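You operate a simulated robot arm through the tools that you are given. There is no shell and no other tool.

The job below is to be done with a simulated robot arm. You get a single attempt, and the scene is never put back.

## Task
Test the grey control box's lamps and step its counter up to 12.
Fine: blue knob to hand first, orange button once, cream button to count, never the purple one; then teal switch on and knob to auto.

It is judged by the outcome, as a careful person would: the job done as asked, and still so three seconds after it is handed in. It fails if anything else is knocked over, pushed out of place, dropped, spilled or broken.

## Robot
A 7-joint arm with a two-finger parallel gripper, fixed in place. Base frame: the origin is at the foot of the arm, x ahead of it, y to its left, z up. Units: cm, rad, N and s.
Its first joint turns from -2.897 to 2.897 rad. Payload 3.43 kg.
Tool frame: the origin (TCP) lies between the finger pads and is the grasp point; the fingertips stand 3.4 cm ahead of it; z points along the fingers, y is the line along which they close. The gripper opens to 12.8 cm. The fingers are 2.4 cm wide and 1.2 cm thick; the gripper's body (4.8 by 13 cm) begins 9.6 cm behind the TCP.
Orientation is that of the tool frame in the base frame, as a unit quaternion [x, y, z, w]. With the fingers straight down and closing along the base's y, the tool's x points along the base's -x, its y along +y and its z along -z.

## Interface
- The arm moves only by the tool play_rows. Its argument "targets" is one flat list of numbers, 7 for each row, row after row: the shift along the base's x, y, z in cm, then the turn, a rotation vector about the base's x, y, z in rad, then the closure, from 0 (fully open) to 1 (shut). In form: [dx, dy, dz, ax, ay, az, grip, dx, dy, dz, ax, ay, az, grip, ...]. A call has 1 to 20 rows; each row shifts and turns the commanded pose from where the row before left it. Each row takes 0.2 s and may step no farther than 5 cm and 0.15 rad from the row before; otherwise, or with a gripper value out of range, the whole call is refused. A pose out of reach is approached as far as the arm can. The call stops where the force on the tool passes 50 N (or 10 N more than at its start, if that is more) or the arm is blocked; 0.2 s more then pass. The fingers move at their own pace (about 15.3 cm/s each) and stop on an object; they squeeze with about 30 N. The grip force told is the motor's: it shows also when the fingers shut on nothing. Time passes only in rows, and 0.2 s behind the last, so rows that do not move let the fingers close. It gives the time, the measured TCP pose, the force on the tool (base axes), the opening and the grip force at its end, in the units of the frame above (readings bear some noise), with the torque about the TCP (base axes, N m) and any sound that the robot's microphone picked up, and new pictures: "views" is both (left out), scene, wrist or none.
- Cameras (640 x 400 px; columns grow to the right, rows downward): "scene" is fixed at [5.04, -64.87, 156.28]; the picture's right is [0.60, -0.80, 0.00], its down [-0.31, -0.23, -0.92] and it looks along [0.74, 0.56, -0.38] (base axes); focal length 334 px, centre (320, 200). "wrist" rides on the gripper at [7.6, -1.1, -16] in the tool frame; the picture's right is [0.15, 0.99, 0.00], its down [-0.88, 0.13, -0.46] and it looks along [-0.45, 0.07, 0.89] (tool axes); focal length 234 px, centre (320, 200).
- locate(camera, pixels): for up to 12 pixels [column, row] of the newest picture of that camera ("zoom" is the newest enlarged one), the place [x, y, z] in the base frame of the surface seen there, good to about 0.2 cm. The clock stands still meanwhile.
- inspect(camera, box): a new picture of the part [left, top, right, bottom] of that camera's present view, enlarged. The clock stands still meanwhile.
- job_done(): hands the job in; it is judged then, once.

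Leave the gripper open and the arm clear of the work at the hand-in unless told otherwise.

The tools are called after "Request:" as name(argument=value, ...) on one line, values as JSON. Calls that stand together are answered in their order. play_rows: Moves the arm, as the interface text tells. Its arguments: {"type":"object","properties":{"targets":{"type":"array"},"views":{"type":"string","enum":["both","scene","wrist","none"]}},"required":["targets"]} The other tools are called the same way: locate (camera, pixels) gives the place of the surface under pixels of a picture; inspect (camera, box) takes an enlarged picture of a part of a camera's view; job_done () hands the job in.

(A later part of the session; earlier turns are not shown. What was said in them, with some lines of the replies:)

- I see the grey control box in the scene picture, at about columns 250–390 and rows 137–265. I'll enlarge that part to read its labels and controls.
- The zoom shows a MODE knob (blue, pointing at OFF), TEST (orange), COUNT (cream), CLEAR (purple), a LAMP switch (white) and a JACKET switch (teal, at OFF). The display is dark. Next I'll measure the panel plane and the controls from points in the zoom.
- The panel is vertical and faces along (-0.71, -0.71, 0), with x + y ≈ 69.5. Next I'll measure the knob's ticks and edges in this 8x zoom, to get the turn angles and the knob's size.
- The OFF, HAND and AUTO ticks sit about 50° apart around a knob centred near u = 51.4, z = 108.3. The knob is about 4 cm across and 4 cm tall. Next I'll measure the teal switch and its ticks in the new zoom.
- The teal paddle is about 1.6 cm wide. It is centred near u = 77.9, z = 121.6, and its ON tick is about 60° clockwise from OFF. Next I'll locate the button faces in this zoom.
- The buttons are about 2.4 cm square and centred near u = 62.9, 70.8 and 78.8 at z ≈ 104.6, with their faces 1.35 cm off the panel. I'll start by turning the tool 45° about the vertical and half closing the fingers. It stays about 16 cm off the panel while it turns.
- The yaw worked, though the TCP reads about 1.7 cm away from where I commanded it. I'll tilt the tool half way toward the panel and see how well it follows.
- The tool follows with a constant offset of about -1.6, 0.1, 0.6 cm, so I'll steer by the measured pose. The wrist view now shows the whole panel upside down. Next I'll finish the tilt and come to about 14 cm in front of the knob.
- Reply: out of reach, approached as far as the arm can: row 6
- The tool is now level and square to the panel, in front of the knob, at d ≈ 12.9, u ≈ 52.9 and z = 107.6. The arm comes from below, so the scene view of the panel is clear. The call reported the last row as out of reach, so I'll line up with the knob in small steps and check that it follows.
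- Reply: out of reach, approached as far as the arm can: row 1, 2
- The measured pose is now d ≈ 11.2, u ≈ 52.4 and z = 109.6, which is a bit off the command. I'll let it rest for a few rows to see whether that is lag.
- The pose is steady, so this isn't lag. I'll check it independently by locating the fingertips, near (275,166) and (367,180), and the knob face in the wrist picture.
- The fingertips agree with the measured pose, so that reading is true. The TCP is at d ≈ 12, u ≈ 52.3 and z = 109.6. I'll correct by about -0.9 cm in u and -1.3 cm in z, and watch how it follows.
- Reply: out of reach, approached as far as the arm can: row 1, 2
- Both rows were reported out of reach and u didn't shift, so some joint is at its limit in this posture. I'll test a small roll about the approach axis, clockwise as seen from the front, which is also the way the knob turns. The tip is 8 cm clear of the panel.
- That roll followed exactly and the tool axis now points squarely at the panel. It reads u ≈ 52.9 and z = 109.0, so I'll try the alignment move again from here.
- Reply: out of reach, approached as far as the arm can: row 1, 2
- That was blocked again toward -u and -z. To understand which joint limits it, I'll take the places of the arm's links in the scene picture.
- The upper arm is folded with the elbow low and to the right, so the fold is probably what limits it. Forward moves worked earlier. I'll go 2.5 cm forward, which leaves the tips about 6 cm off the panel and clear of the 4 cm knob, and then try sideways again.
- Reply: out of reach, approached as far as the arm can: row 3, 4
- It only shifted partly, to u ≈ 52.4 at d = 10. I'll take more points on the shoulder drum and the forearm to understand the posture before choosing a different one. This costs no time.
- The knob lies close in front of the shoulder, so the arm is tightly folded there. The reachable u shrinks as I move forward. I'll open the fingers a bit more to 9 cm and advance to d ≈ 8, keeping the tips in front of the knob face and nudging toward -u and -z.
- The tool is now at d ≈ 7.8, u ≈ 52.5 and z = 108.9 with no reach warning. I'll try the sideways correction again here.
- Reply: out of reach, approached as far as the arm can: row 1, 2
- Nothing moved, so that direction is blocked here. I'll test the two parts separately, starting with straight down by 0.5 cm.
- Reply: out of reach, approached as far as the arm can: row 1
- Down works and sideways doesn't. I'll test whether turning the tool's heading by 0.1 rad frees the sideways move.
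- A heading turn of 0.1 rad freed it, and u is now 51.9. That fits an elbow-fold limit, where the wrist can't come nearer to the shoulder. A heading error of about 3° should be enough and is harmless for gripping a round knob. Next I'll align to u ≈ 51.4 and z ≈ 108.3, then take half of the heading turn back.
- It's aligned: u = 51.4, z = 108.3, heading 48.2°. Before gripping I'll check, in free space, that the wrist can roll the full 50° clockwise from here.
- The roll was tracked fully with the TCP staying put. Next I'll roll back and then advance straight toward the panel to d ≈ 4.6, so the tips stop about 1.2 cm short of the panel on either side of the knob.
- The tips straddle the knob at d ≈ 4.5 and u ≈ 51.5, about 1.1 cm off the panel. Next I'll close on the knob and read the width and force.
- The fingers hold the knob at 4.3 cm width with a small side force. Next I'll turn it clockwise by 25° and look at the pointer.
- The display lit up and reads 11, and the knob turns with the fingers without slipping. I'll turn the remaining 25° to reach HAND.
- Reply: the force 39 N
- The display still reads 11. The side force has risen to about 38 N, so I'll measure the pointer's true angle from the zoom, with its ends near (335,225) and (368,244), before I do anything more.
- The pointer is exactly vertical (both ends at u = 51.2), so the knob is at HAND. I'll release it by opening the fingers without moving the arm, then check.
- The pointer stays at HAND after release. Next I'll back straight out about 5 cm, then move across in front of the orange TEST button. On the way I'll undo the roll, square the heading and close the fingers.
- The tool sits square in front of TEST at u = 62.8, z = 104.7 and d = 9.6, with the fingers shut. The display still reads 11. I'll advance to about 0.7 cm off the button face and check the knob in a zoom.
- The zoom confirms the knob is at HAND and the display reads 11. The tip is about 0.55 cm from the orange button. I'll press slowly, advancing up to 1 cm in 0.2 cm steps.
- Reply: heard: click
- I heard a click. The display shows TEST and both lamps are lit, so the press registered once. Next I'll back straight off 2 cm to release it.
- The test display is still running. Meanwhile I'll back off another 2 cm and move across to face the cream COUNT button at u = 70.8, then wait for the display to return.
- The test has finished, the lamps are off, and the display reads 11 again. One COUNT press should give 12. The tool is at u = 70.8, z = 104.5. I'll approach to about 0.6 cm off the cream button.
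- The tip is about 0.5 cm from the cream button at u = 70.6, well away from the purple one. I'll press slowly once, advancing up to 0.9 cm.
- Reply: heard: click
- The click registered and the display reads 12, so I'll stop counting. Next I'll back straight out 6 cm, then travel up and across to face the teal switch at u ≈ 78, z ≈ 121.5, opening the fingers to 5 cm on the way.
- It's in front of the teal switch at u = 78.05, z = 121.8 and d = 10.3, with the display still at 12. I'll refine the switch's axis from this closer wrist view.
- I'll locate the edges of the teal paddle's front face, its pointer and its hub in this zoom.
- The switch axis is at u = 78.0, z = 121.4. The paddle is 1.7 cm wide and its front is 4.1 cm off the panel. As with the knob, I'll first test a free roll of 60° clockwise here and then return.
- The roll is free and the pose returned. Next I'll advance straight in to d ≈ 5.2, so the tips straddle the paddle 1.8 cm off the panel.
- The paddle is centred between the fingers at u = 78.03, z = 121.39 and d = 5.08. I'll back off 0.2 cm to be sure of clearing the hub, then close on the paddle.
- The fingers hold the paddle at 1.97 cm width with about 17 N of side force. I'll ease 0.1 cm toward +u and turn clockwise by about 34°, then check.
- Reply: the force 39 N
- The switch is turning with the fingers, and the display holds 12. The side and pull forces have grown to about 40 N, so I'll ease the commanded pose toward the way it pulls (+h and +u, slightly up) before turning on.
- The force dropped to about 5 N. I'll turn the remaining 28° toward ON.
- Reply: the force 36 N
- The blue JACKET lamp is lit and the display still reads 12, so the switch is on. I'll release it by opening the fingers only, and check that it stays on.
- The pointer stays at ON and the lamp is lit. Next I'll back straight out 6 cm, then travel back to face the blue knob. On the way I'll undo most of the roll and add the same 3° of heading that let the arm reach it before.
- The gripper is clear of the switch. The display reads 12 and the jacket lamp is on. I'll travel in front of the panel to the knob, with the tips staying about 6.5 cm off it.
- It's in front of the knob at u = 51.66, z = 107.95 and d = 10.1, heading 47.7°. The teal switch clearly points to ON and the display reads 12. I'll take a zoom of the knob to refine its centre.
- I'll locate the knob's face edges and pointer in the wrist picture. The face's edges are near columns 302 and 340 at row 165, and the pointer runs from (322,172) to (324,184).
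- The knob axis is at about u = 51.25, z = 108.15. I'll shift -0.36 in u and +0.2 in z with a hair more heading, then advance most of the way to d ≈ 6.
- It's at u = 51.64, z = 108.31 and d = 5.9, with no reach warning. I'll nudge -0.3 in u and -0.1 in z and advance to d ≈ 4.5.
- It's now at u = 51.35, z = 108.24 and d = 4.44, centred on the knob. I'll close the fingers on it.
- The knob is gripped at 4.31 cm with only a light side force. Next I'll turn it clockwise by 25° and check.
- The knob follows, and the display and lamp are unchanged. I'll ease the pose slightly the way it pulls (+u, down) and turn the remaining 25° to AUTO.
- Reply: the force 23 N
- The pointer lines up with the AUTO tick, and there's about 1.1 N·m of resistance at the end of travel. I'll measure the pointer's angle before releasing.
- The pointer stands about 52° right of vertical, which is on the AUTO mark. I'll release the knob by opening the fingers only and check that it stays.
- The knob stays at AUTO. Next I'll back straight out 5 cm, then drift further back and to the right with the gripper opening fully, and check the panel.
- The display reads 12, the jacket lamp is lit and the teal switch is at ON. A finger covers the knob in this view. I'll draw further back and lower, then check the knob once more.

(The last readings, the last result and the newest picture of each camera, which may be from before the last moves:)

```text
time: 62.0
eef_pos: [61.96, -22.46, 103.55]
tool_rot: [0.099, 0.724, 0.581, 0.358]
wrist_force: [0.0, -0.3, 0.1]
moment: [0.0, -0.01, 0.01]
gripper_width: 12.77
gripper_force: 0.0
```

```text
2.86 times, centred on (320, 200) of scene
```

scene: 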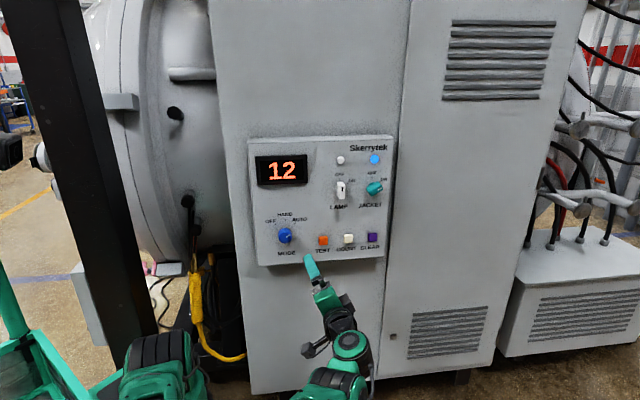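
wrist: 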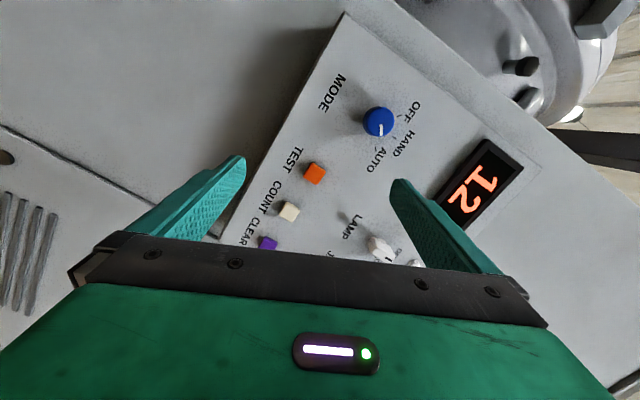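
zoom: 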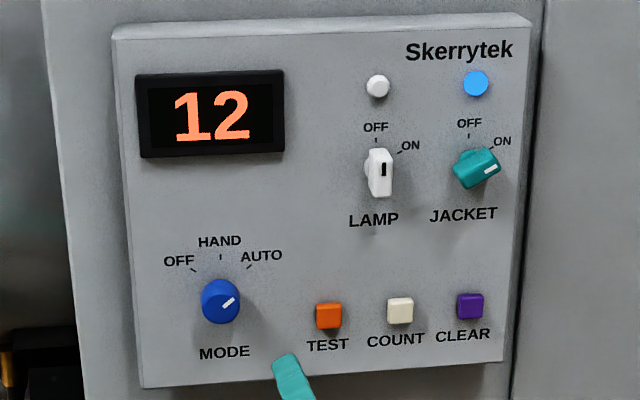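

The whole panel is now in view and as asked:
- The MODE knob points to AUTO.
- The display reads 12.
- The teal JACKET switch is at ON with its blue lamp lit.
- The white LAMP switch is still at OFF, and the purple CLEAR button was never touched.

The gripper is open and about 21 cm clear of the panel, with nothing disturbed. I'm handing the job in.

Request:
job_done()

```text
The job is handed in.
```

The lamp test is done and the counter is at 12. I've handed the job in but haven't been told the verdict. I did the steps in your order:

1. **Blue knob to HAND:** the display came on and read 11.
2. **Orange button, once:** the display showed TEST and both lamps lit, then it went back to 11.
3. **Cream button:** the counter was already at 11, so one press brought it to 12.
4. **Teal switch to ON:** its blue lamp lit and stayed lit.
5. **Blue knob to AUTO:** it stayed there after I let go.

I never touched the purple button, and the white LAMP switch is still at OFF. Nothing was knocked or moved out of place. The gripper is open and the arm is about 21 cm clear of the panel.
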